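You operate a simulated robot arm through the tools that you are given. There is no shell and no other tool. Be economical: measure what you need, move in short steps, check, and stop when the job is done.

Carry out the task below with a simulated two-armed robot. There is one attempt and no reset: what you move stays moved.

## Task
Redraw the wide shell in the column press and put it on the bench.
Fine: stand it mouth up on the large ring; hold both START buttons down till the holder lands; eject; the gate stays open.

It is judged by the outcome, as a careful person would: the job done as asked, and still so three seconds after it is handed in. It fails if anything else is knocked over, pushed out of place, dropped, spilled or broken.

## Robot
Two 7-joint arms with two-finger parallel grippers on one trunk, on a base that drives. Base frame: it is fixed to the floor where the robot stands at the start and does not move with it; the origin is under the middle of the robot, x ahead of it, y to its left, z up. Lengths are in m, angles in rad, forces in N, time in s.
The left shoulder is at the start at [0.07, 0.134, 1.226], the right one opposite. Places, roughly: ring in the large nest [0.9, 0.6, 1]; green button under the lever [0.6, 0.4, 0.8]; green button by the long ledge [0.6, 0.8, 0.8]; press [1.3, 0.9, 1.1]; large nest [0.9, 0.6, 0.9]; lever by the bench [0.5, 0.3, 1]; bench by the column press [0.5, -0.3, 0.9]; worded knob under the long ledge [0.4, 1, 0.8]; numbered knob under the long ledge [0.4, 1.2, 0.8]; blue button under the long ledge [0.4, 1.5, 0.8]; white button under the long ledge [0.4, 1.4, 0.8]; red knob between the starts [0.6, 0.6, 0.8]; prop behind the wide gate [1, 0.8, 0.9]; wide gate [0.7, 0.9, 1.7]; worded knob on the upright [0.7, 3.8, 1.1]; numbered knob on the upright [0.7, 3.8, 1.3]. Payload 1.57 kg a hand.
The tool frame of a hand sits at the grasp point between the pads (the TCP): z along the fingers, y along the line on which they close. The tips reach 0.03 m beyond it. Largest opening 0.08 m; finger width 0.017, thickness 0.012; the body of the gripper, 0.04 by 0.082 m, starts 0.08 m behind the TCP.
Orientation is that of the tool frame in the base frame, as a unit quaternion [w, x, y, z]. With the fingers straight down and closing along the base's y, the tool's x points along the base's -x, its y along +y and its z along -z.

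## Interface
- The arms move only by the tool servo_tool. It takes "left_rows", "right_rows" or both (then of equal length, played together; a hand with none holds still); each is a list of rows, each a list of 2 entries, a list of its own where there are three numbers: the shift along the tool's x, y, z in m, then the turn, a rotation vector about the tool's x, y, z in rad. In form: [[[tx, ty, tz], [rx, ry, rz]], ...]. A call has 1 to 10 rows; each row is the pose to reach, as a shift and turn from the pose commanded when the call began, along the tool's axes at that moment. "left_fingers" and "right_fingers" are, for a hand that has rows, the gripper command, from -1 (shut) to 1 (fully open), values between in proportion, set as the call begins (left out, the last holds). Each row takes 0.2 s and may step no farther than 0.05 m and 0.15 rad from the row before; otherwise, or with a gripper value out of range, the whole call is refused. Where a pose cannot be reached the arm comes as near as it can. A force on the tool above 50 N (or 10 N above the force at the start of the call, whichever is more), or a blocked arm, ends the call early, and 0.2 s more pass. Each finger travels about 0.153 m/s and halts on what it meets, pressing with about 22 N; the grip force reading is that of the motor and also rises with nothing between the fingers. The clock runs only during rows and for 0.2 s after the last one: add rows that repeat a pose to give the fingers time. It gives the time, the measured TCP pose, the force on the tool (base axes), the opening and the grip force at its end, in the units of the frame above (readings bear some noise).
- Cameras (640 x 400 px; columns grow to the right, rows downward): "scene" is now at [0.1286, 0.0223, 1.4388]; the picture's right is [0.28, -0.96, 0.00], its down [-0.68, -0.20, -0.70] and it looks along [0.68, 0.20, -0.71] (base axes); focal length 214 px, centre (320, 200). "left" rides on the left gripper at [0.072, 0.007, -0.122] in its tool frame; the picture's right is [-0.09, 1.00, 0.00], its down [-0.84, -0.08, -0.54] and it looks along [-0.54, -0.05, 0.84] (tool axes); focal length 238 px, centre (320, 200). "right" rides on the right gripper at [0.072, -0.007, -0.122] in its tool frame; the picture's right is [0.09, 1.00, 0.00], its down [-0.84, 0.08, -0.54] and it looks along [-0.54, 0.05, 0.84] (tool axes); focal length 238 px, centre (320, 200).
- capture(camera): a new picture of that camera. The clock stands still meanwhile.
- move_column(by): slides the trunk up (or, below 0, down) by that many m; the arms and the scene camera ride with it, the base frame stays. It gives what a move gives, with no picture.
- roll_base(legs): drives the robot by 1 to 6 legs, each [ahead, left, turn to the left] in m, m and rad, along the robot's own axes; the way and the turn of a leg run together, so that a leg with both is an arc; at most 1.5 m and 3.142 rad a leg. The arms and the cameras ride along, it lands a little off, and it stops where it bumps. It gives what a move gives.
- aim_head(pan, tilt): turns the head with the scene camera to pan (to the left, within 1.501 rad either way) and tilt (down, from -0.506 to 1.204), counted from straight ahead of the robot. It gives what a move gives.
- locate(camera, pixels): for up to 12 pixels [column, row] of the newest picture of that camera ("zoom" is the newest enlarged one), the place [x, y, z] in the base frame of the surface seen there, good to about 0.002 m. The clock stands still meanwhile.
- inspect(camera, box): a new picture of the part [left, top, right, bottom] of that camera's present view, enlarged. The clock stands still meanwhile.
- job_done(): hands the job in; it is judged then, once.

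Go step by step. Measure first, check grasps and placings, and put right what went wrong. The budget is 80 turns and 78 pictures, counting those below and the enlarged ones. Unless the task says otherwise, let go and move clear before handing in, and close with one line.

The tools are called after ">>>" by a JSON object that holds its "api" and its "payload". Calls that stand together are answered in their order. servo_tool: Moves the arms, as the interface text tells. Its arguments: {"type":"object","properties":{"left_rows":{"type":"array","items":{"type":"array"}},"left_fingers":{"type":"number"},"right_rows":{"type":"array","items":{"type":"array"}},"right_fingers":{"type":"number"}},"required":[]} The other tools are called the same way: move_column (by) slides the trunk up or down; roll_base (legs) drives the base; aim_head (pan, tilt) turns the head that bears the scene camera; capture (camera) takes a picture; locate (camera, pixels) gives the place of the surface under pixels of a picture; inspect (camera, box) takes an enlarged picture of a part of a camera's view; job_done () hands the job in.

At the start:

```text
clock: 0.0
left_tcp_pos: [0.3691, 0.3948, 1.279]
left_tool_rot: [0.001, 0.0, 1.0, -0.001]
left_ft_force: [-0.2, -0.3, 0.7]
left_gripper_width: 0.0801
left_gripper_force: 0.2
right_tcp_pos: [0.3847, 0.0596, 1.2684]
right_tool_rot: [0.0, 0.0, 1.0, 0.0]
right_ft_force: [0.1, 0.2, 1.0]
right_gripper_width: 0.08
right_gripper_force: 0.0
trunk travel left (down, up): [-0.8, 0.14]
robot x, y, heading: [0.002, 0.0011, -0.003]
head pan, tilt: [0.284, 0.791]
```

scene: 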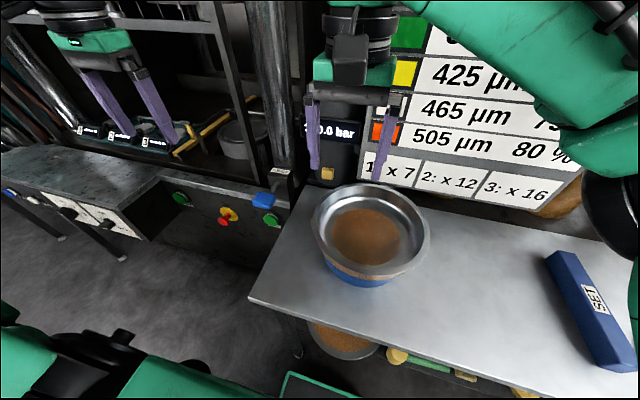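
right: 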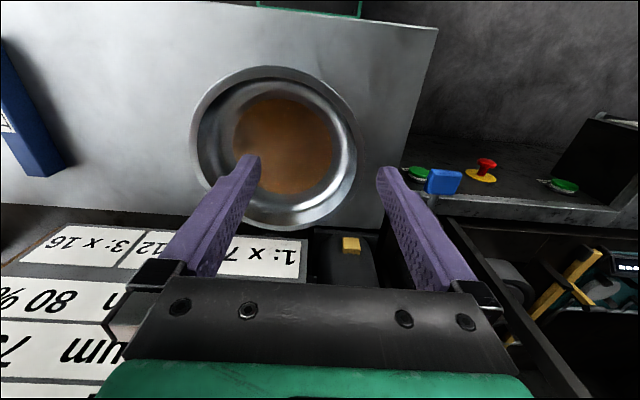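
left: 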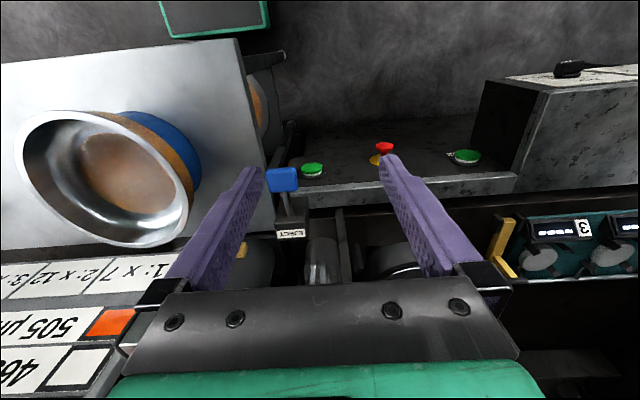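

I see a bench with a wide dish-like shell on a stack, and charts and knobs on the press. I'll look around before moving anything.

>>> {"api": "inspect", "payload": {"camera": "scene", "box": [240, 0, 640, 250]}}

>>> {"api": "aim_head", "payload": {"pan": 0.9, "tilt": 0.5}}

>>> {"api": "capture", "payload": {"camera": "scene"}}

>>> {"api": "aim_head", "payload": {"pan": 0.1, "tilt": 0.1}}

>>> {"api": "capture", "payload": {"camera": "scene"}}

```text
1.60 times, centred on (440, 125) of scene
```

zoom: 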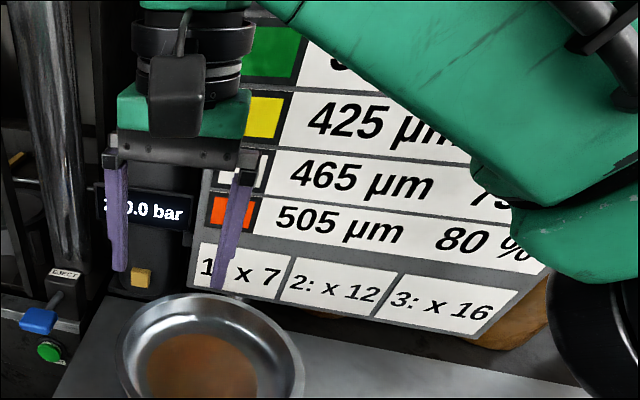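

```text
clock: 1.0
left_tcp_pos: [0.3678, 0.3936, 1.2805]
left_tool_rot: [0.0, 0.001, 1.0, 0.0]
left_ft_force: [-0.7, -0.8, 0.0]
left_gripper_width: 0.0799
left_gripper_force: 0.0
right_tcp_pos: [0.3847, 0.0597, 1.2664]
right_tool_rot: [0.0, 0.001, 1.0, 0.0]
right_ft_force: [1.1, -0.6, -0.2]
right_gripper_width: 0.08
right_gripper_force: 0.1
trunk travel left (down, up): [-0.8, 0.14]
robot x, y, heading: [-0.0003, -0.0002, 0.003]
head pan, tilt: [0.901, 0.499]
```

```text
73 pictures are left
```

scene: 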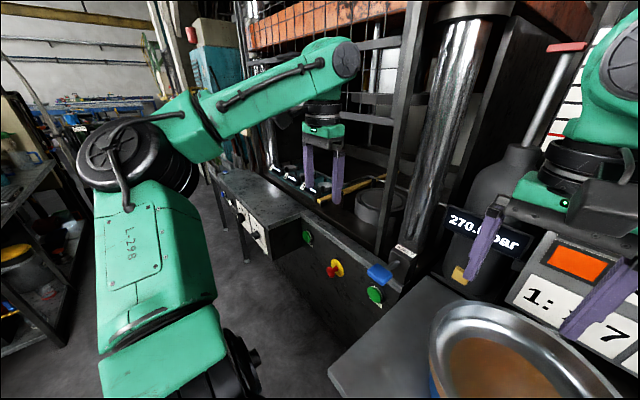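

```text
clock: 2.1
left_tcp_pos: [0.3681, 0.3946, 1.2802]
left_tool_rot: [0.0, 0.0, 1.0, 0.001]
left_ft_force: [-0.1, -0.6, 0.5]
left_gripper_width: 0.0798
left_gripper_force: 0.0
right_tcp_pos: [0.385, 0.0605, 1.2673]
right_tool_rot: [0.0, 0.0, 1.0, 0.0]
right_ft_force: [0.0, 0.3, 0.6]
right_gripper_width: 0.0801
right_gripper_force: 0.0
trunk travel left (down, up): [-0.8, 0.14]
robot x, y, heading: [-0.0008, -0.0, 0.005]
head pan, tilt: [0.099, 0.099]
```

```text
72 pictures are left
```

scene: 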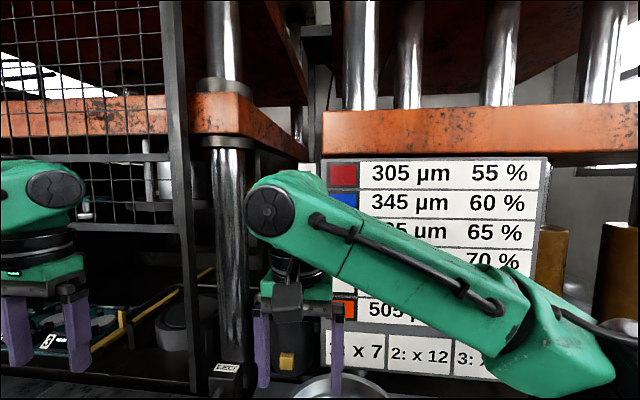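

The chart maps colours and µm to percents, and the pressure display reads 270.0 bar. Next I'll look at the knobs, the nest and the shell.

>>> {"api": "aim_head", "payload": {"pan": 1.0, "tilt": 0.75}}

>>> {"api": "inspect", "payload": {"camera": "scene", "box": [200, 60, 440, 210]}}

>>> {"api": "aim_head", "payload": {"pan": -0.3, "tilt": 0.9}}

>>> {"api": "capture", "payload": {"camera": "scene"}}

>>> {"api": "inspect", "payload": {"camera": "left", "box": [240, 60, 640, 310]}}

```text
clock: 3.3
left_tcp_pos: [0.3694, 0.3929, 1.2809]
left_tool_rot: [0.0, 0.0, 1.0, 0.0]
left_ft_force: [0.2, -0.5, 0.5]
left_gripper_width: 0.0798
left_gripper_force: 0.0
right_tcp_pos: [0.3859, 0.0599, 1.2671]
right_tool_rot: [0.0, 0.0, 1.0, 0.001]
right_ft_force: [0.4, -0.1, 0.2]
right_gripper_width: 0.08
right_gripper_force: 0.0
trunk travel left (down, up): [-0.8, 0.14]
robot x, y, heading: [0.0019, 0.0, 0.003]
head pan, tilt: [1.0, 0.75]
```

```text
2.67 times, centred on (320, 135) of scene
```

zoom: 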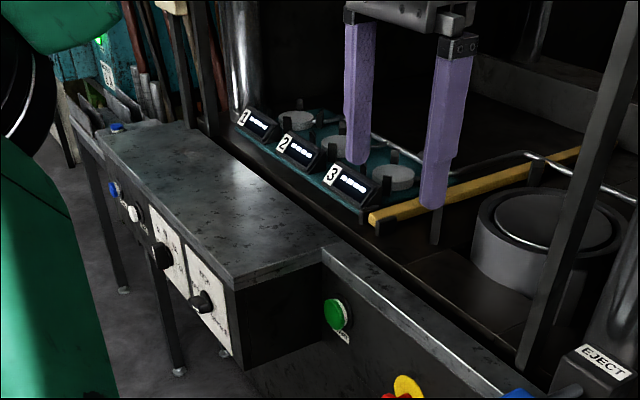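

```text
clock: 4.8
left_tcp_pos: [0.3681, 0.3944, 1.2812]
left_tool_rot: [0.0, 0.0, 1.0, 0.0]
left_ft_force: [-0.6, 0.2, -0.4]
left_gripper_width: 0.0801
left_gripper_force: 0.0
right_tcp_pos: [0.3847, 0.0595, 1.2669]
right_tool_rot: [0.0, 0.0, 1.0, 0.0]
right_ft_force: [-0.1, -0.2, -0.7]
right_gripper_width: 0.0801
right_gripper_force: 0.1
trunk travel left (down, up): [-0.8, 0.14]
robot x, y, heading: [0.0007, -0.0011, -0.002]
head pan, tilt: [-0.3, 0.901]
```

```text
70 pictures are left
```

scene: 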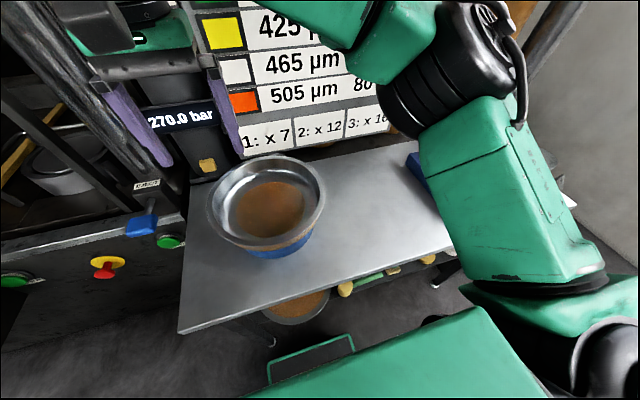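

```text
1.60 times, centred on (440, 185) of left
```

zoom: 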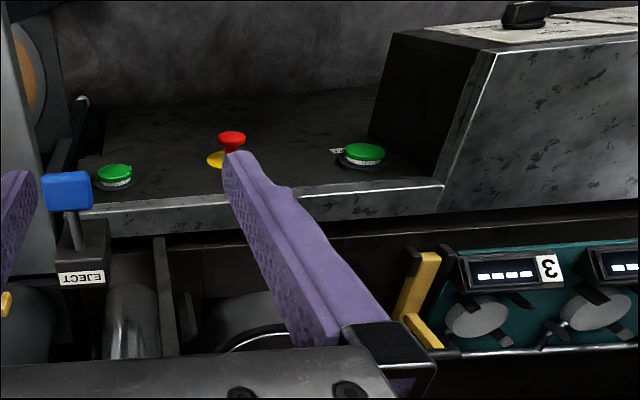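

Next to see: the knobs on the ledge front, the three numbered displays, and the shell band. I'll drive back and left to view them.

>>> {"api": "roll_base", "payload": {"legs": [[-0.25, 0, 0], [0, 0.7, 0]]}}

>>> {"api": "aim_head", "payload": {"pan": 0.4, "tilt": 0.75}}

>>> {"api": "capture", "payload": {"camera": "scene"}}

```text
clock: 10.1
left_tcp_pos: [0.1247, 1.0942, 1.2809]
left_tool_rot: [-0.001, 0.003, 1.0, 0.0]
left_ft_force: [0.9, -0.2, 0.4]
left_gripper_width: 0.0799
left_gripper_force: 0.1
right_tcp_pos: [0.1399, 0.7601, 1.2667]
right_tool_rot: [0.0, 0.002, 1.0, 0.001]
right_ft_force: [-1.2, 0.8, -0.4]
right_gripper_width: 0.0804
right_gripper_force: 0.0
trunk travel left (down, up): [-0.8, 0.14]
robot x, y, heading: [-0.2463, 0.7042, -0.005]
head pan, tilt: [-0.3, 0.901]
```

```text
clock: 11.1
left_tcp_pos: [0.1232, 1.0947, 1.2803]
left_tool_rot: [0.0, 0.003, 1.0, 0.0]
left_ft_force: [0.9, -0.1, -0.3]
left_gripper_width: 0.0799
left_gripper_force: 0.0
right_tcp_pos: [0.1388, 0.7606, 1.2668]
right_tool_rot: [0.0, 0.002, 1.0, 0.001]
right_ft_force: [0.0, 0.5, 0.0]
right_gripper_width: 0.0801
right_gripper_force: 0.1
trunk travel left (down, up): [-0.8, 0.14]
robot x, y, heading: [-0.2435, 0.702, -0.003]
head pan, tilt: [0.4, 0.75]
```

```text
68 pictures are left
```

scene: 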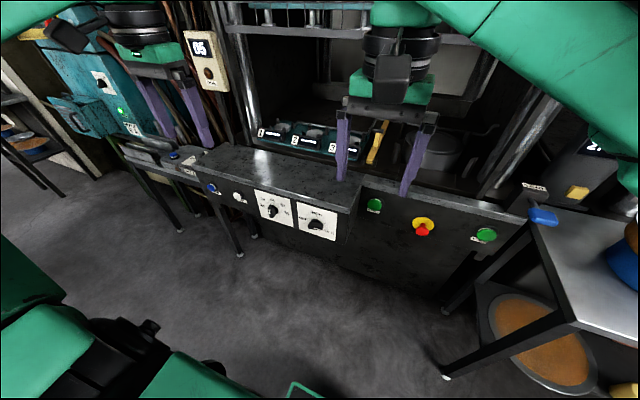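

>>> {"api": "inspect", "payload": {"camera": "scene", "box": [190, 170, 350, 270]}}

>>> {"api": "inspect", "payload": {"camera": "scene", "box": [240, 90, 480, 240]}}

>>> {"api": "inspect", "payload": {"camera": "scene", "box": [40, 20, 240, 145]}}

>>> {"api": "inspect", "payload": {"camera": "scene", "box": [480, 150, 640, 250]}}

```text
4.00 times, centred on (270, 220) of scene
```

zoom: 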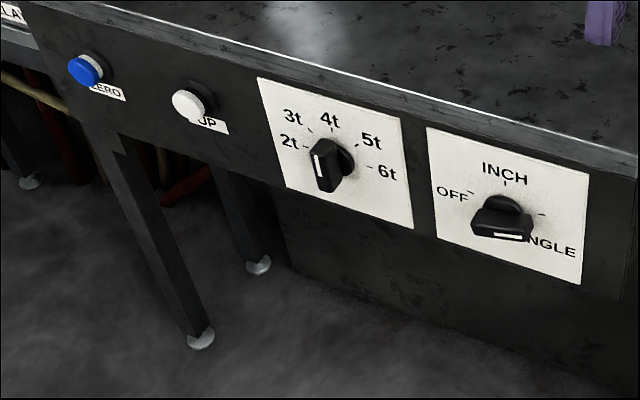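

```text
2.67 times, centred on (360, 165) of scene
```

zoom: 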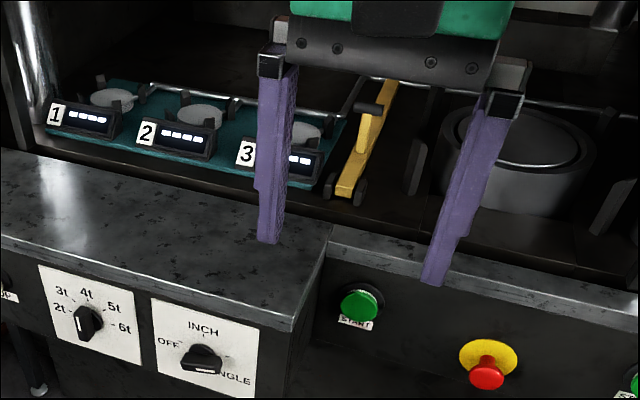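

```text
3.20 times, centred on (140, 82) of scene
```

zoom: 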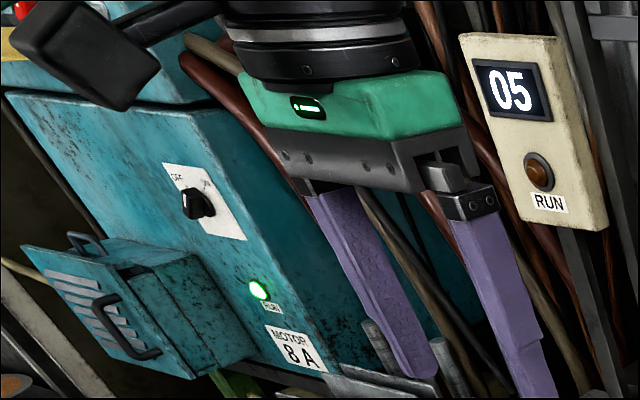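

```text
4.00 times, centred on (560, 200) of scene
```

zoom: 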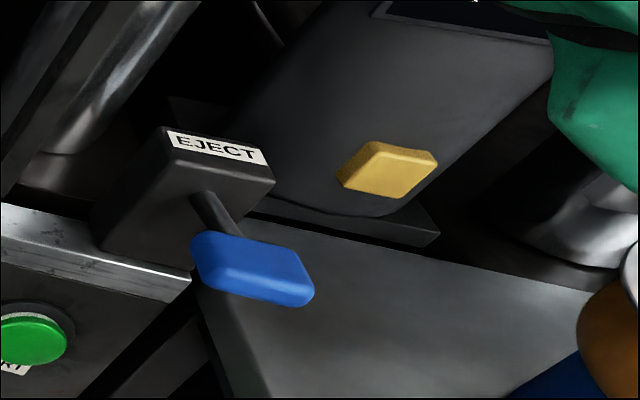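

>>> {"api": "inspect", "payload": {"camera": "scene", "box": [250, 110, 350, 172]}}

>>> {"api": "inspect", "payload": {"camera": "scene", "box": [250, 185, 346, 245]}}

>>> {"api": "aim_head", "payload": {"pan": 0.0, "tilt": 0.1}}

>>> {"api": "capture", "payload": {"camera": "scene"}}

>>> {"api": "aim_head", "payload": {"pan": 0.0, "tilt": -0.35}}

>>> {"api": "capture", "payload": {"camera": "scene"}}

```text
6.40 times, centred on (300, 141) of scene
```

zoom: 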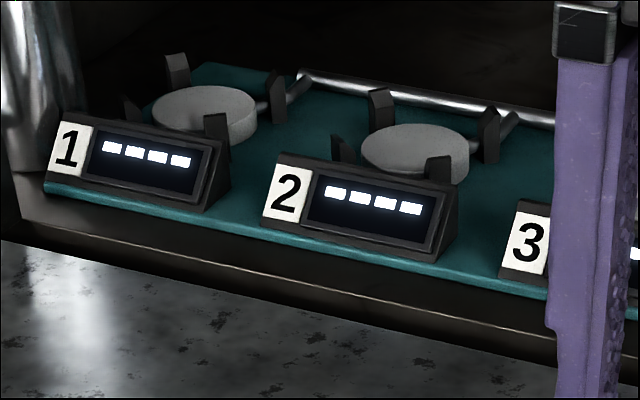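

```text
6.67 times, centred on (298, 215) of scene
```

zoom: 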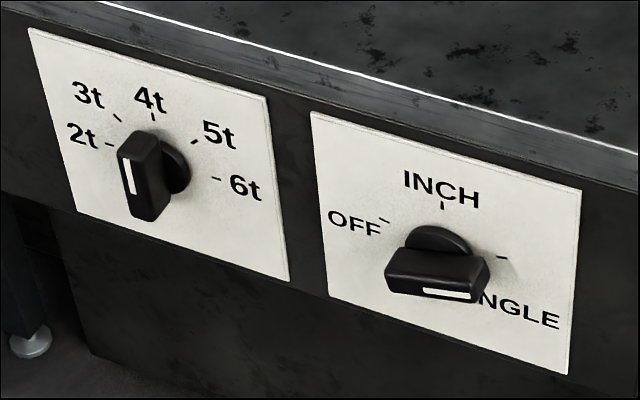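

```text
clock: 12.2
left_tcp_pos: [0.1239, 1.0959, 1.2803]
left_tool_rot: [0.0, 0.002, 1.0, 0.001]
left_ft_force: [0.0, 0.2, 0.5]
left_gripper_width: 0.0802
left_gripper_force: 0.0
right_tcp_pos: [0.139, 0.7605, 1.2667]
right_tool_rot: [0.0, 0.002, 1.0, 0.0]
right_ft_force: [0.6, 0.1, 0.0]
right_gripper_width: 0.0799
right_gripper_force: 0.0
trunk travel left (down, up): [-0.8, 0.14]
robot x, y, heading: [-0.244, 0.7009, -0.003]
head pan, tilt: [0.0, 0.099]
```

```text
61 pictures are left
```

scene: 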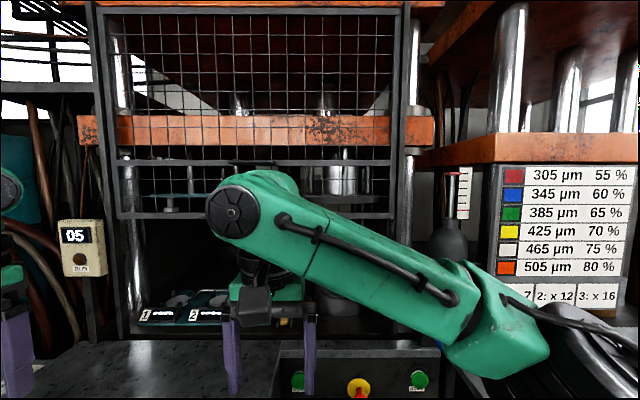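

```text
clock: 13.1
left_tcp_pos: [0.1239, 1.0945, 1.2799]
left_tool_rot: [0.001, 0.003, 1.0, 0.0]
left_ft_force: [0.4, -1.1, 0.0]
left_gripper_width: 0.0799
left_gripper_force: 0.1
right_tcp_pos: [0.1385, 0.7605, 1.2669]
right_tool_rot: [0.001, 0.003, 1.0, 0.0]
right_ft_force: [-0.1, 0.6, 0.2]
right_gripper_width: 0.0801
right_gripper_force: 0.1
trunk travel left (down, up): [-0.8, 0.14]
robot x, y, heading: [-0.2469, 0.7068, -0.008]
head pan, tilt: [0.0, -0.351]
```

```text
60 pictures are left
```

scene: 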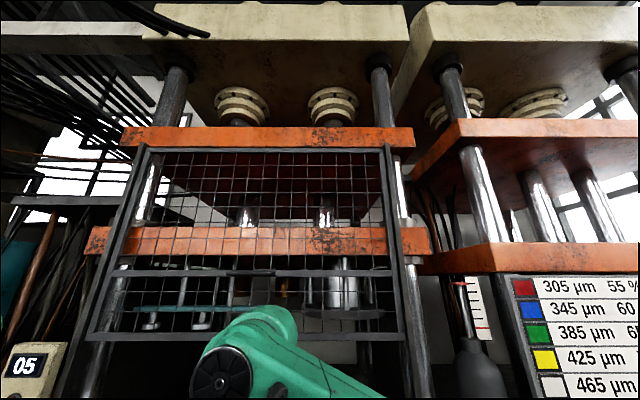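

The left machine is the column press: gate raised, worded knob pointing to SINGLE. I'll now look closely at the shell on the bench and the items around it.

>>> {"api": "aim_head", "payload": {"pan": -0.75, "tilt": 0.6}}

>>> {"api": "capture", "payload": {"camera": "scene"}}

>>> {"api": "roll_base", "payload": {"legs": [[-0.1, -1.0, 0]]}}

>>> {"api": "capture", "payload": {"camera": "scene"}}

>>> {"api": "aim_head", "payload": {"pan": 0.0, "tilt": 0.6}}

>>> {"api": "capture", "payload": {"camera": "scene"}}

```text
clock: 14.3
left_tcp_pos: [0.1232, 1.0957, 1.2812]
left_tool_rot: [0.0, 0.003, 1.0, 0.0]
left_ft_force: [-0.2, 0.3, 0.0]
left_gripper_width: 0.0806
left_gripper_force: 0.0
right_tcp_pos: [0.1398, 0.7615, 1.2661]
right_tool_rot: [0.0, 0.001, 1.0, 0.0]
right_ft_force: [0.5, 0.4, 0.1]
right_gripper_width: 0.0803
right_gripper_force: 0.0
trunk travel left (down, up): [-0.8, 0.14]
robot x, y, heading: [-0.2476, 0.7059, -0.004]
head pan, tilt: [-0.75, 0.6]
```

```text
59 pictures are left
```

scene: 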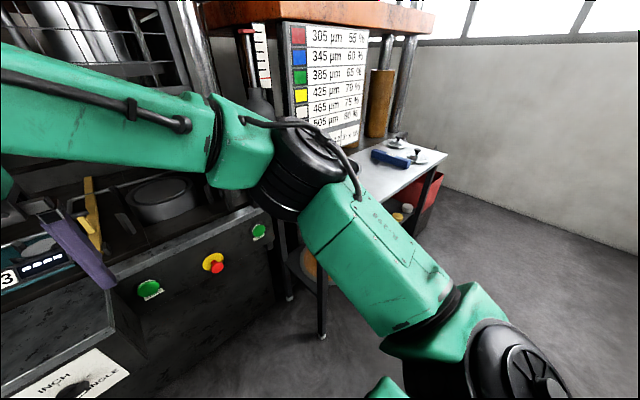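

```text
clock: 19.5
left_tcp_pos: [0.0204, 0.0988, 1.2803]
left_tool_rot: [0.0, 0.002, 1.0, 0.0]
left_ft_force: [0.2, -0.3, 0.1]
left_gripper_width: 0.08
left_gripper_force: 0.0
right_tcp_pos: [0.0351, -0.2361, 1.2677]
right_tool_rot: [0.0, 0.002, 1.0, 0.001]
right_ft_force: [-0.7, 0.0, 0.4]
right_gripper_width: 0.08
right_gripper_force: 0.0
trunk travel left (down, up): [-0.8, 0.14]
robot x, y, heading: [-0.352, -0.2927, 0.002]
head pan, tilt: [-0.75, 0.6]
```

```text
58 pictures are left
```

scene: 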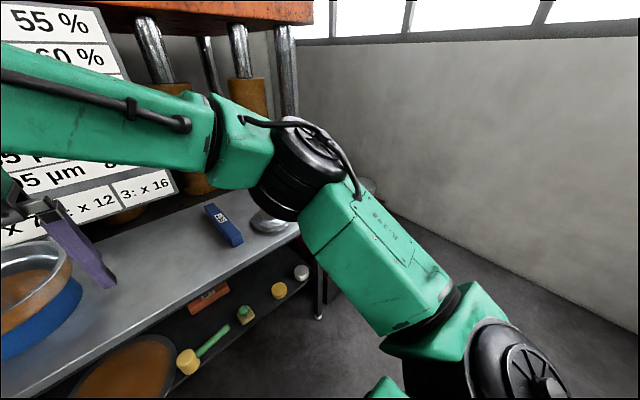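

```text
clock: 20.6
left_tcp_pos: [0.0201, 0.0978, 1.2806]
left_tool_rot: [-0.001, 0.002, 1.0, 0.0]
left_ft_force: [-0.4, -0.5, 0.6]
left_gripper_width: 0.0802
left_gripper_force: 0.0
right_tcp_pos: [0.0344, -0.2355, 1.2675]
right_tool_rot: [0.0, 0.0, 1.0, 0.001]
right_ft_force: [-0.3, 0.1, -0.3]
right_gripper_width: 0.08
right_gripper_force: 0.1
trunk travel left (down, up): [-0.8, 0.14]
robot x, y, heading: [-0.3509, -0.293, -0.002]
head pan, tilt: [0.0, 0.6]
```

```text
57 pictures are left
```

scene: 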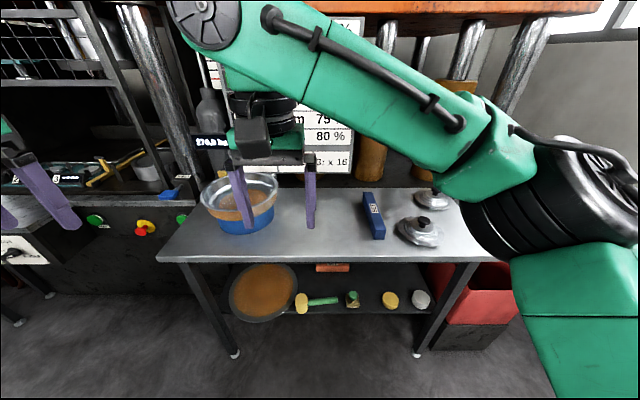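

>>> {"api": "inspect", "payload": {"camera": "scene", "box": [190, 155, 310, 240]}}

>>> {"api": "inspect", "payload": {"camera": "scene", "box": [340, 170, 470, 255]}}

>>> {"api": "locate", "payload": {"camera": "scene", "pixels": [[203, 194], [277, 187], [242, 174], [240, 209], [240, 233], [212, 228], [240, 190], [158, 260], [490, 260], [250, 265]]}}

```text
4.71 times, centred on (250, 198) of scene
```

zoom: 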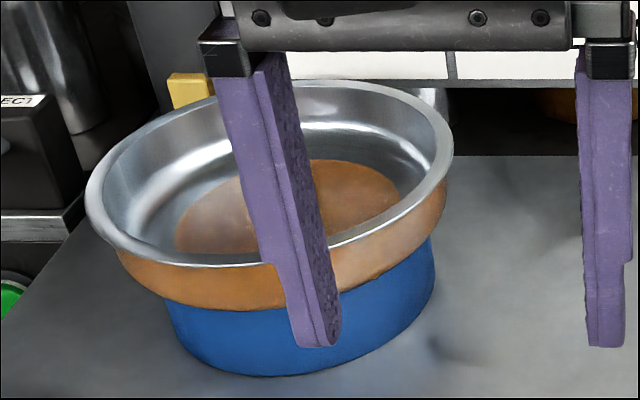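

```text
4.71 times, centred on (405, 212) of scene
```

zoom: 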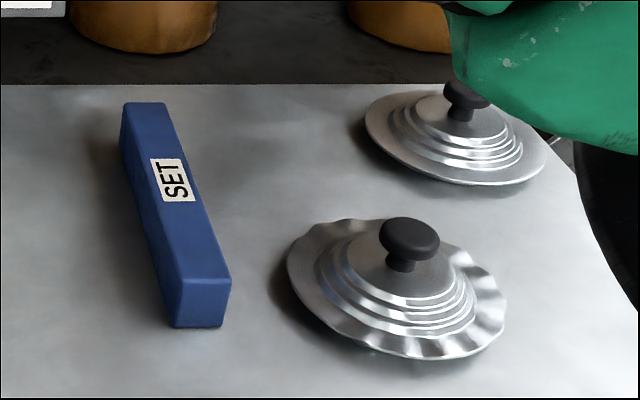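

```text
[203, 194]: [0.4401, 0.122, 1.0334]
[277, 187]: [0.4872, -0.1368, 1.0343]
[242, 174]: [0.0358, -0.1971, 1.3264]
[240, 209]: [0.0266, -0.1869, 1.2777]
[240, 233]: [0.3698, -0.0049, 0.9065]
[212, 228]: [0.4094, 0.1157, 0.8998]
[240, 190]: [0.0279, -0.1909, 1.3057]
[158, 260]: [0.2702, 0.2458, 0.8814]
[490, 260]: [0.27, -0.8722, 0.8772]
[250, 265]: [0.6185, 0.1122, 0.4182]
```

The shell's rim is about 0.26 m across at z≈1.034 on the bench (z≈0.88). Next I'll measure the nest, ring and obstacles in the press from in front of it.

>>> {"api": "roll_base", "payload": {"legs": [[0.1, 0.85, 0]]}}

>>> {"api": "aim_head", "payload": {"pan": 0.0, "tilt": 0.35}}

>>> {"api": "servo_tool", "payload": {"left_rows": [[[0, 0.05, 0], [0, 0, 0]], [[0, 0.1, 0], [0, 0, 0]], [[0, 0.15, 0], [0, 0, 0]]], "right_rows": [[[0, -0.05, 0], [0, 0, 0]], [[0, -0.1, 0], [0, 0, 0]], [[0, -0.15, 0], [0, 0, 0]]]}}

>>> {"api": "capture", "payload": {"camera": "scene"}}

```text
clock: 25.1
left_tcp_pos: [0.1205, 0.9468, 1.2818]
left_tool_rot: [0.0, 0.001, 1.0, 0.0]
left_ft_force: [-0.2, -0.6, -0.5]
left_gripper_width: 0.0801
left_gripper_force: 0.1
right_tcp_pos: [0.1357, 0.6141, 1.2681]
right_tool_rot: [0.0, 0.0, 1.0, 0.0]
right_ft_force: [-0.2, 0.0, 0.8]
right_gripper_width: 0.0804
right_gripper_force: 0.0
trunk travel left (down, up): [-0.8, 0.14]
robot x, y, heading: [-0.2491, 0.5555, 0.0]
head pan, tilt: [0.0, 0.6]
```

```text
clock: 25.9
left_tcp_pos: [0.1204, 0.9489, 1.2807]
left_tool_rot: [0.0, 0.001, 1.0, 0.0]
left_ft_force: [-0.1, 0.5, 0.5]
left_gripper_width: 0.0802
left_gripper_force: 0.1
right_tcp_pos: [0.1364, 0.6138, 1.268]
right_tool_rot: [0.001, 0.0, 1.0, 0.0]
right_ft_force: [0.0, -0.4, 0.1]
right_gripper_width: 0.0803
right_gripper_force: 0.0
trunk travel left (down, up): [-0.8, 0.14]
robot x, y, heading: [-0.2504, 0.5559, -0.002]
head pan, tilt: [0.0, 0.351]
```

```text
clock: 26.7
left_tcp_pos: [0.1219, 1.0979, 1.2808]
left_tool_rot: [-0.002, 0.0, 1.0, 0.0]
left_ft_force: [-0.2, -0.3, -0.1]
left_gripper_width: 0.0799
left_gripper_force: 0.1
right_tcp_pos: [0.1362, 0.4637, 1.2665]
right_tool_rot: [-0.001, 0.0, 1.0, 0.0]
right_ft_force: [-0.2, -0.5, 0.9]
right_gripper_width: 0.0801
right_gripper_force: 0.0
trunk travel left (down, up): [-0.8, 0.14]
robot x, y, heading: [-0.2484, 0.5546, -0.003]
head pan, tilt: [0.0, 0.351]
```

```text
54 pictures are left
```

scene: 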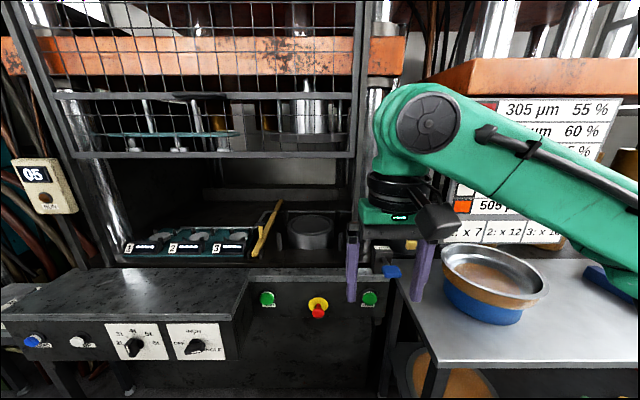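

>>> {"api": "inspect", "payload": {"camera": "scene", "box": [210, 60, 410, 260]}}

>>> {"api": "locate", "payload": {"camera": "scene", "pixels": [[287, 222], [333, 222], [310, 215], [310, 230], [310, 248], [279, 202], [255, 257], [248, 247], [355, 220], [250, 262], [372, 262], [310, 130]]}}

>>> {"api": "locate", "payload": {"camera": "scene", "pixels": [[267, 298], [369, 298], [319, 312], [391, 271], [387, 252], [250, 310], [240, 300], [150, 285], [135, 345], [352, 155], [441, 253], [549, 292]]}}

```text
2.00 times, centred on (310, 160) of scene
```

zoom: 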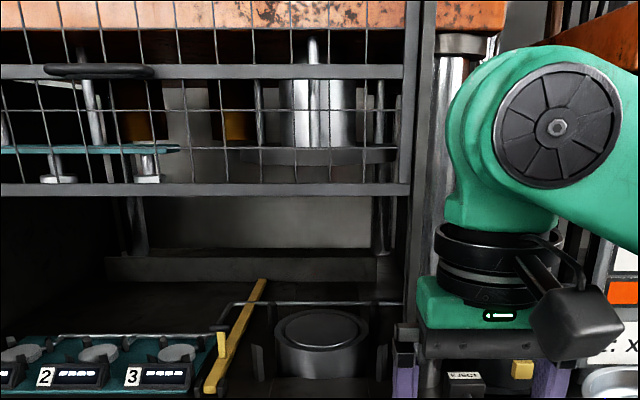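

```text
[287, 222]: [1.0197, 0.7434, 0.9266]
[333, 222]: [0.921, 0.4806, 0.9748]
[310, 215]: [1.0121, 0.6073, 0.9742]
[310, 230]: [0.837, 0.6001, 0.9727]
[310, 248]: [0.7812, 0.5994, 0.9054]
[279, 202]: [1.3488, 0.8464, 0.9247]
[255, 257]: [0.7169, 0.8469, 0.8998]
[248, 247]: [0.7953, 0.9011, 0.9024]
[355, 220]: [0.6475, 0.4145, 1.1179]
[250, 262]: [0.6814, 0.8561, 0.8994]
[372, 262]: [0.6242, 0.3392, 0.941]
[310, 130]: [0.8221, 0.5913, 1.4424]
```

```text
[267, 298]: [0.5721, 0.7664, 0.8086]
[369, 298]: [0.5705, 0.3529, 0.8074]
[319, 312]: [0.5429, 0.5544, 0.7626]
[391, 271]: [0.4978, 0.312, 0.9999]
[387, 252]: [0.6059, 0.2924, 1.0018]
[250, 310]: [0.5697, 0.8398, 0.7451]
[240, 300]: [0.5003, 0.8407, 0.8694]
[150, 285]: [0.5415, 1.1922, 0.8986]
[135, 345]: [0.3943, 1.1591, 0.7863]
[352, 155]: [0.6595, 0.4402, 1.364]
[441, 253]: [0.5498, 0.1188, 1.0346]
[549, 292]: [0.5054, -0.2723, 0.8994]
```

Ring top is z≈0.974, centre ≈(0.92, 0.60). Buttons are at (0.57, 0.766, 0.81) and (0.57, 0.353, 0.81), and the eject paddle is at (0.50, 0.31, 1.0). Next I'll measure the shell accurately from straight in front of the bench.

>>> {"api": "roll_base", "payload": {"legs": [[0.1, -0.55, 0]]}}

>>> {"api": "aim_head", "payload": {"pan": 0.0, "tilt": 0.7}}

>>> {"api": "capture", "payload": {"camera": "scene"}}

>>> {"api": "inspect", "payload": {"camera": "scene", "box": [220, 110, 420, 235]}}

```text
clock: 29.9
left_tcp_pos: [0.2177, 0.5558, 1.2795]
left_tool_rot: [0.0, -0.003, 1.0, -0.001]
left_ft_force: [0.4, 0.3, -0.4]
left_gripper_width: 0.08
left_gripper_force: 0.0
right_tcp_pos: [0.2362, -0.079, 1.2685]
right_tool_rot: [-0.001, -0.002, 1.0, -0.002]
right_ft_force: [0.3, -0.3, 1.3]
right_gripper_width: 0.08
right_gripper_force: 0.2
trunk travel left (down, up): [-0.8, 0.14]
robot x, y, heading: [-0.1515, 0.0106, 0.007]
head pan, tilt: [0.0, 0.351]
```

```text
clock: 30.7
left_tcp_pos: [0.2181, 0.555, 1.2798]
left_tool_rot: [0.0, -0.002, 1.0, 0.0]
left_ft_force: [-0.2, 0.0, -0.4]
left_gripper_width: 0.0799
left_gripper_force: 0.0
right_tcp_pos: [0.2361, -0.0803, 1.2675]
right_tool_rot: [0.0, -0.002, 1.0, 0.0]
right_ft_force: [-0.8, -0.2, -0.9]
right_gripper_width: 0.0799
right_gripper_force: 0.1
trunk travel left (down, up): [-0.8, 0.14]
robot x, y, heading: [-0.1474, 0.0113, 0.003]
head pan, tilt: [0.0, 0.7]
```

```text
52 pictures are left
```

scene: 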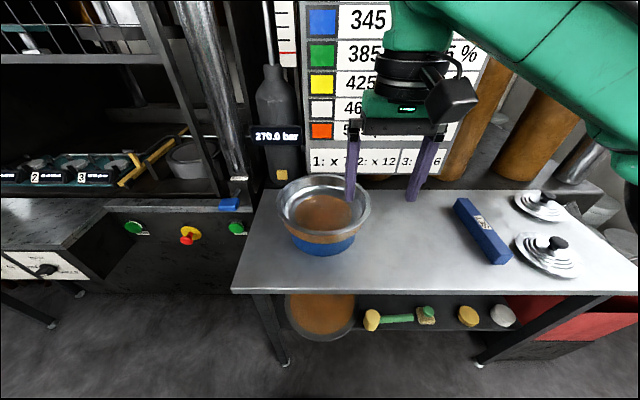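

```text
3.20 times, centred on (320, 172) of scene
```

zoom: 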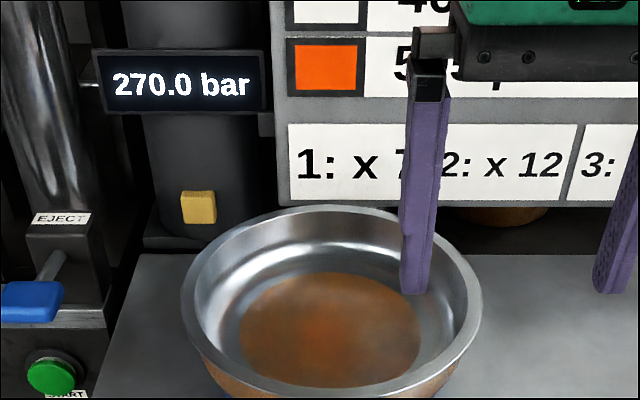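

>>> {"api": "locate", "payload": {"camera": "zoom", "pixels": [[184, 295], [479, 298], [325, 208], [240, 222], [440, 238], [330, 330], [280, 300], [380, 290], [205, 270], [230, 290]]}}

>>> {"api": "locate", "payload": {"camera": "scene", "pixels": [[279, 202], [290, 232], [318, 231], [318, 237], [318, 242], [318, 247], [318, 252], [318, 256], [284, 225], [292, 245], [355, 240], [371, 202]]}}

```text
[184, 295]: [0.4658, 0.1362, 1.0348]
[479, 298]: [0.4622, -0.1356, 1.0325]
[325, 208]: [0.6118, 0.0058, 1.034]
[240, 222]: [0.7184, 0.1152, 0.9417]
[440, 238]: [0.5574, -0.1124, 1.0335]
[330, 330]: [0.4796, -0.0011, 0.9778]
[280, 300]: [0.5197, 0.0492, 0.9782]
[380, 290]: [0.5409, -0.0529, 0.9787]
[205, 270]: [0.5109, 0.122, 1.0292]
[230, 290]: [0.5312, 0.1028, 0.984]
```

```text
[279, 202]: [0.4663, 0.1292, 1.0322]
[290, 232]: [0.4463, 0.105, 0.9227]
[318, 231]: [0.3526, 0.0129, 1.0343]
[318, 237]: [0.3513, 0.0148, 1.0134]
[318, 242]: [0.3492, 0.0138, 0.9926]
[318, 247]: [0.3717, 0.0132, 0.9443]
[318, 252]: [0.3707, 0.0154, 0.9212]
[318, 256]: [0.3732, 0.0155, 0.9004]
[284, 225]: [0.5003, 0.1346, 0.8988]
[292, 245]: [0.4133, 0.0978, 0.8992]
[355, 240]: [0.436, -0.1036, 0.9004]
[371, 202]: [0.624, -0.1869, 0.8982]
```

The bench top is z≈0.90. The shell is shallow (inner floor z 0.978, rim 1.034, centre ≈(0.481, 0.00), outer radius ≈0.132) and sits on a separate blue stand. I'll back up a little and bring both hands above the rim, tilted forward-down, for a two-handed pinch.

>>> {"api": "roll_base", "payload": {"legs": [[-0.072, -0.012, -0.003]]}}

>>> {"api": "servo_tool", "payload": {"left_fingers": 1, "right_fingers": 1, "left_rows": [[[-0.0296, -0.038, 0.012], [-0.0118, -0.0779, -0.0284]], [[-0.0592, -0.076, 0.024], [-0.0236, -0.1559, -0.0569]], [[-0.0888, -0.114, 0.036], [-0.0353, -0.2338, -0.0853]], [[-0.1184, -0.152, 0.048], [-0.0471, -0.3118, -0.1138]], [[-0.148, -0.19, 0.06], [-0.0589, -0.3897, -0.1422]], [[-0.1776, -0.228, 0.072], [-0.0707, -0.4676, -0.1706]], [[-0.2072, -0.266, 0.084], [-0.0825, -0.5456, -0.1991]], [[-0.2368, -0.304, 0.096], [-0.0942, -0.6235, -0.2275]], [[-0.2664, -0.342, 0.108], [-0.106, -0.7015, -0.256]], [[-0.296, -0.38, 0.12], [-0.1178, -0.7794, -0.2844]]], "right_rows": [[[-0.0278, -0.0034, 0.0107], [0.0118, -0.0779, 0.0284]], [[-0.0556, -0.0068, 0.0214], [0.0236, -0.1559, 0.0569]], [[-0.0834, -0.0102, 0.0321], [0.0353, -0.2338, 0.0853]], [[-0.1112, -0.0136, 0.0428], [0.0471, -0.3118, 0.1138]], [[-0.139, -0.017, 0.0535], [0.0589, -0.3897, 0.1422]], [[-0.1668, -0.0204, 0.0642], [0.0707, -0.4676, 0.1706]], [[-0.1946, -0.0238, 0.0749], [0.0825, -0.5456, 0.1991]], [[-0.2224, -0.0272, 0.0856], [0.0942, -0.6235, 0.2275]], [[-0.2502, -0.0306, 0.0963], [0.106, -0.7015, 0.256]], [[-0.278, -0.034, 0.107], [0.1178, -0.7794, 0.2844]]]}}

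>>> {"api": "capture", "payload": {"camera": "scene"}}

```text
clock: 31.8
left_tcp_pos: [0.1544, 0.5421, 1.2769]
left_tool_rot: [-0.002, -0.001, 1.0, 0.0]
left_ft_force: [-0.6, 0.0, 0.6]
left_gripper_width: 0.08
left_gripper_force: 0.0
right_tcp_pos: [0.1713, -0.0916, 1.2643]
right_tool_rot: [-0.004, -0.001, 1.0, -0.001]
right_ft_force: [0.2, -0.6, -0.7]
right_gripper_width: 0.0796
right_gripper_force: 0.1
trunk travel left (down, up): [-0.8, 0.14]
robot x, y, heading: [-0.2217, -0.0052, 0.002]
head pan, tilt: [0.0, 0.7]
```

```text
clock: 34.0
left_tcp_pos: [0.4353, 0.1699, 1.1579]
left_tool_rot: [0.378, -0.141, 0.913, 0.057]
left_ft_force: [0.4, -0.1, 0.0]
left_gripper_width: 0.0799
left_gripper_force: 0.0
left hand out of reach, approached as far as the arm can: row 10
right_tcp_pos: [0.4449, -0.1272, 1.1585]
right_tool_rot: [0.377, 0.136, 0.914, -0.057]
right_ft_force: [0.2, -0.4, -0.1]
right_gripper_width: 0.08
right_gripper_force: 0.1
trunk travel left (down, up): [-0.8, 0.14]
robot x, y, heading: [-0.2212, -0.0061, 0.003]
head pan, tilt: [0.0, 0.7]
```

```text
50 pictures are left
```

scene: 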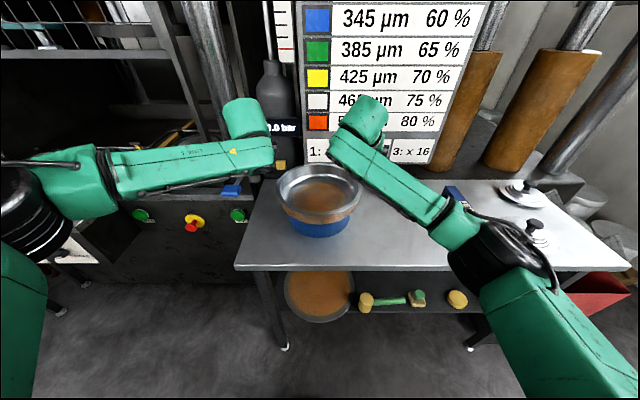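

The hands are posed, with the left at its reach limit (0.656 ahead). Before grasping I'll do a dry run at the press with empty hands to see how close the base gets and whether the uprights clear.

>>> {"api": "servo_tool", "payload": {"left_rows": [[[0, -0.04, 0], [0, 0, 0]]], "right_rows": [[[0, 0, 0], [0, 0, 0]]]}}

>>> {"api": "roll_base", "payload": {"legs": [[-0.25, 0, 0], [0, 0.605, 0], [0.45, 0, 0]]}}

>>> {"api": "capture", "payload": {"camera": "scene"}}

```text
clock: 34.4
left_tcp_pos: [0.4187, 0.1553, 1.1601]
left_tool_rot: [0.378, -0.14, 0.913, 0.057]
left_ft_force: [0.4, -0.3, -0.3]
left_gripper_width: 0.0801
left_gripper_force: 0.0
left hand out of reach, approached as far as the arm can: row 1
right_tcp_pos: [0.4419, -0.126, 1.16]
right_tool_rot: [0.378, 0.138, 0.914, -0.057]
right_ft_force: [0.7, -0.2, 0.2]
right_gripper_width: 0.0798
right_gripper_force: 0.1
trunk travel left (down, up): [-0.8, 0.14]
robot x, y, heading: [-0.2216, -0.0044, 0.004]
head pan, tilt: [0.0, 0.7]
```

```text
clock: 41.5
left_tcp_pos: [0.6125, 0.7607, 1.1601]
left_tool_rot: [0.379, -0.139, 0.913, 0.056]
left_ft_force: [0.2, 0.6, 0.6]
left_gripper_width: 0.08
left_gripper_force: 0.2
right_tcp_pos: [0.635, 0.4795, 1.1611]
right_tool_rot: [0.379, 0.137, 0.914, -0.057]
right_ft_force: [-0.9, -1.0, 0.7]
right_gripper_width: 0.0797
right_gripper_force: 0.0
trunk travel left (down, up): [-0.8, 0.14]
robot x, y, heading: [-0.0247, 0.5981, 0.008]
head pan, tilt: [0.0, 0.7]
```

```text
49 pictures are left
```

scene: 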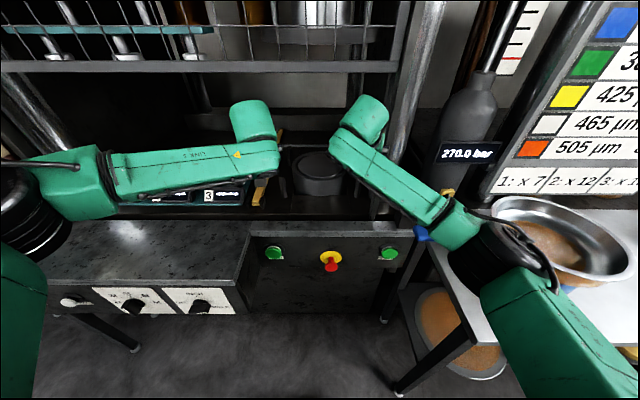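

The forearms come in from the sides (right wrist ≈(362,120), elbow ≈(480,245)), so the right forearm may hit the upright at y≈0.42. I'll measure the forearms and the upright.

>>> {"api": "locate", "payload": {"camera": "scene", "pixels": [[362, 115], [345, 150], [400, 190], [450, 225], [490, 260], [405, 130], [412, 60], [255, 120], [235, 160], [110, 180], [70, 190], [318, 165]]}}

>>> {"api": "inspect", "payload": {"camera": "left", "box": [0, 0, 640, 400]}}

>>> {"api": "inspect", "payload": {"camera": "right", "box": [0, 0, 640, 400]}}

```text
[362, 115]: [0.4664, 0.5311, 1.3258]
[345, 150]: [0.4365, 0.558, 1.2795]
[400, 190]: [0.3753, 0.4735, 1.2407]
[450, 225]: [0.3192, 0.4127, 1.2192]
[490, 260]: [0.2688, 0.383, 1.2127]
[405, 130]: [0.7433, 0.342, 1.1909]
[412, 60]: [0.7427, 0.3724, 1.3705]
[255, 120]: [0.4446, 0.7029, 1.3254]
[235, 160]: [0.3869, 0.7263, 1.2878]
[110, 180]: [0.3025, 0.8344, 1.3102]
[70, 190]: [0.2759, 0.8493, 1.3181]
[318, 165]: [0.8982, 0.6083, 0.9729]
```

```text
1.00 times, centred on (320, 200) of left
```

zoom: 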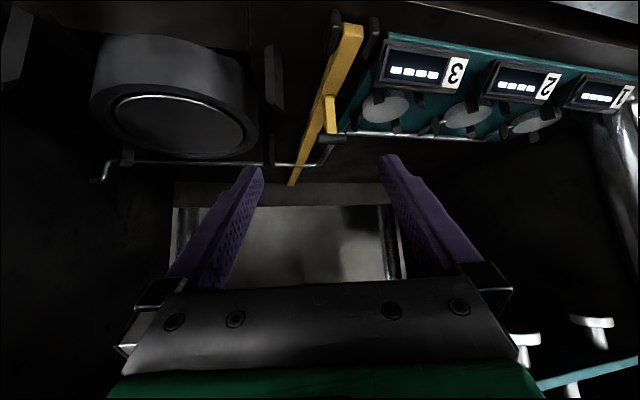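

```text
1.00 times, centred on (320, 200) of right
```

zoom: 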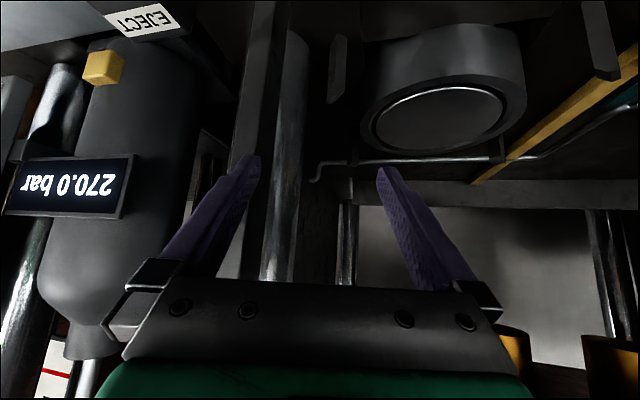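

>>> {"api": "locate", "payload": {"camera": "zoom", "pixels": [[337, 40], [335, 95], [598, 15], [605, 75], [350, 162], [500, 155], [372, 115], [520, 90], [445, 95], [500, 30], [265, 100], [285, 100]]}}

>>> {"api": "locate", "payload": {"camera": "right", "pixels": [[385, 150], [368, 130], [440, 152], [505, 110], [524, 60], [375, 100], [365, 112], [270, 30], [250, 30]]}}

```text
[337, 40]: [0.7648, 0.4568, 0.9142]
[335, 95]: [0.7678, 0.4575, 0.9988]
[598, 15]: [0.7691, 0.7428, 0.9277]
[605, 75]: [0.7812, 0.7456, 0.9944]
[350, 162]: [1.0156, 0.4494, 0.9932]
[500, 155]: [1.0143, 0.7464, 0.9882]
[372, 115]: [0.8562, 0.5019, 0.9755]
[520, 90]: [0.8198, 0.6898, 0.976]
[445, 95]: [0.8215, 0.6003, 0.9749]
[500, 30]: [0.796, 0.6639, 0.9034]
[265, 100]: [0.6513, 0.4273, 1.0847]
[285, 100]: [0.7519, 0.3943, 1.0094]
```

```text
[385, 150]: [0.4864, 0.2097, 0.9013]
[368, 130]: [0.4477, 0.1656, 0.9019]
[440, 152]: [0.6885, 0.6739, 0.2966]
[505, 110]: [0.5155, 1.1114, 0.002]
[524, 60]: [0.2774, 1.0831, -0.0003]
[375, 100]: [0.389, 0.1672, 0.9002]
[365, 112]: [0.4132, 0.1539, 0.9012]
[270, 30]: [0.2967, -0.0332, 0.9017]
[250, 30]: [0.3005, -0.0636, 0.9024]
```

>>> {"api": "inspect", "payload": {"camera": "right", "box": [290, 10, 630, 200]}}

>>> {"api": "locate", "payload": {"camera": "zoom", "pixels": [[130, 180], [200, 283], [290, 278], [380, 270], [290, 262], [290, 240], [170, 245], [400, 225], [445, 130], [290, 170], [60, 285], [300, 150]]}}

```text
1.88 times, centred on (460, 105) of right
```

zoom: 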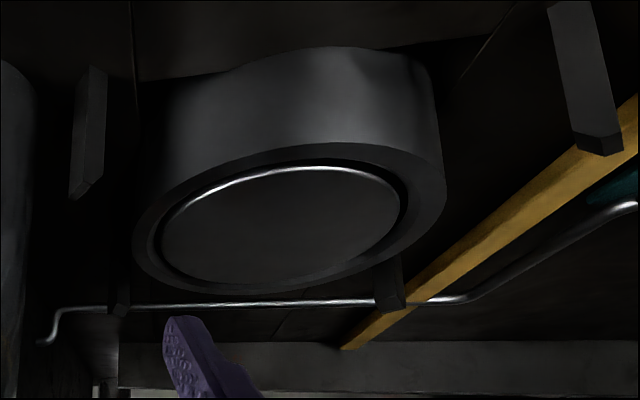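

```text
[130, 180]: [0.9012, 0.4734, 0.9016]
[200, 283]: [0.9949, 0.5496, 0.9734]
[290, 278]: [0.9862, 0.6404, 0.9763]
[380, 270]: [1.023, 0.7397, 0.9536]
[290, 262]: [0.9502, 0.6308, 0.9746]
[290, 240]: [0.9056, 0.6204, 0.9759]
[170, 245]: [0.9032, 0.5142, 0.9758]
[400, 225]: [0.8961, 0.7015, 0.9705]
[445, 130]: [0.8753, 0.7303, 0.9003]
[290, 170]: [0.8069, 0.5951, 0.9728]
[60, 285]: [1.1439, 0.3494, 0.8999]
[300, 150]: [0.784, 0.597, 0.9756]
```

The nest has corner posts (z≈1.0) around the cylinder, centred ≈(0.898, 0.601), top z≈0.975. I'll close the right fingers, shift slightly left and test how far ahead the base can go here.

>>> {"api": "servo_tool", "payload": {"right_fingers": -0.8, "right_rows": [[[0, 0, 0], [0, 0, 0]], [[0, 0, 0], [0, 0, 0]]]}}

>>> {"api": "roll_base", "payload": {"legs": [[0, 0.015, -0.008], [0.25, 0, 0]]}}

>>> {"api": "capture", "payload": {"camera": "scene"}}

```text
clock: 42.1
left_tcp_pos: [0.6132, 0.7607, 1.1601]
left_tool_rot: [0.379, -0.139, 0.913, 0.057]
left_ft_force: [-0.3, 0.7, 0.3]
left_gripper_width: 0.0799
left_gripper_force: 0.0
right_tcp_pos: [0.6358, 0.4796, 1.1586]
right_tool_rot: [0.378, 0.137, 0.914, -0.056]
right_ft_force: [0.6, -0.3, 0.3]
right_gripper_width: 0.0082
right_gripper_force: 0.0
trunk travel left (down, up): [-0.8, 0.14]
robot x, y, heading: [-0.0236, 0.6009, -0.001]
head pan, tilt: [0.0, 0.7]
```

```text
clock: 44.3
left_tcp_pos: [0.864, 0.7687, 1.1608]
left_tool_rot: [0.379, -0.134, 0.914, 0.055]
left_ft_force: [0.0, 0.1, -0.1]
left_gripper_width: 0.0799
left_gripper_force: 0.1
right_tcp_pos: [0.8847, 0.4873, 1.1601]
right_tool_rot: [0.379, 0.14, 0.913, -0.058]
right_ft_force: [-0.8, 0.5, -0.3]
right_gripper_width: 0.008
right_gripper_force: 0.2
trunk travel left (down, up): [-0.8, 0.14]
robot x, y, heading: [0.2241, 0.6133, -0.006]
head pan, tilt: [0.0, 0.7]
```

```text
45 pictures are left
```

scene: 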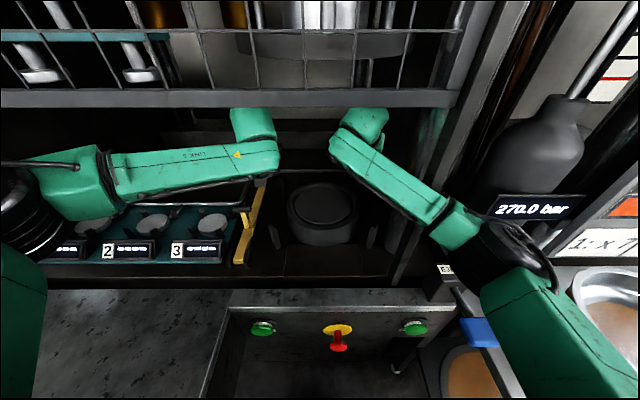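

The base fits at x=0.224 and both hands clear the uprights. I'll return to the bench so that the shell sits 0.648 ahead of the axis.

>>> {"api": "roll_base", "payload": {"legs": [[-0.45, 0, 0], [0, -0.613, 0], [0.06, 0, 0.006]]}}

>>> {"api": "servo_tool", "payload": {"right_fingers": 1, "left_fingers": 1, "right_rows": [[[0, 0, 0], [0, 0, 0]], [[0, 0, 0], [0, 0, 0]]], "left_rows": [[[0, 0, 0], [0, 0, 0]], [[0, 0, 0], [0, 0, 0]]]}}

>>> {"api": "capture", "payload": {"camera": "left"}}

>>> {"api": "locate", "payload": {"camera": "left", "pixels": [[200, 150]]}}

```text
clock: 50.7
left_tcp_pos: [0.4589, 0.1637, 1.1639]
left_tool_rot: [0.382, -0.139, 0.912, 0.056]
left_ft_force: [-0.1, -0.4, 0.0]
left_gripper_width: 0.0797
left_gripper_force: 0.0
right_tcp_pos: [0.4815, -0.1175, 1.164]
right_tool_rot: [0.381, 0.137, 0.913, -0.056]
right_ft_force: [-0.5, -0.5, 1.1]
right_gripper_width: 0.0079
right_gripper_force: 0.1
trunk travel left (down, up): [-0.8, 0.14]
robot x, y, heading: [-0.1751, 0.0083, 0.005]
head pan, tilt: [0.0, 0.7]
```

```text
clock: 51.3
left_tcp_pos: [0.4637, 0.1626, 1.1612]
left_tool_rot: [0.379, -0.138, 0.913, 0.056]
left_ft_force: [-0.2, -0.4, 0.8]
left_gripper_width: 0.0799
left_gripper_force: 0.0
right_tcp_pos: [0.4852, -0.1186, 1.1614]
right_tool_rot: [0.379, 0.137, 0.914, -0.056]
right_ft_force: [0.3, -0.7, -0.4]
right_gripper_width: 0.0798
right_gripper_force: 0.1
trunk travel left (down, up): [-0.8, 0.14]
robot x, y, heading: [-0.1763, 0.0017, 0.0]
head pan, tilt: [0.0, 0.7]
```

```text
44 pictures are left
```

left: 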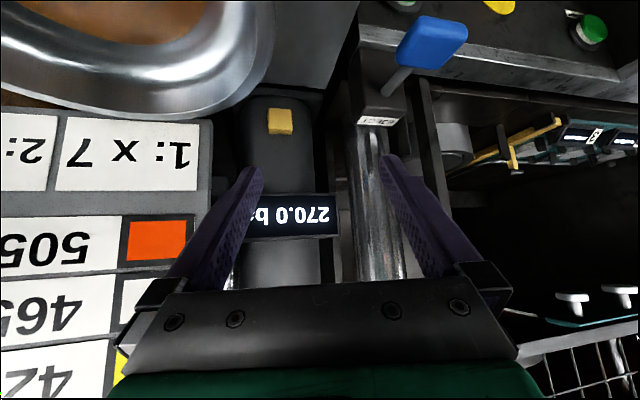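

```text
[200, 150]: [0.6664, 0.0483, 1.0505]
```

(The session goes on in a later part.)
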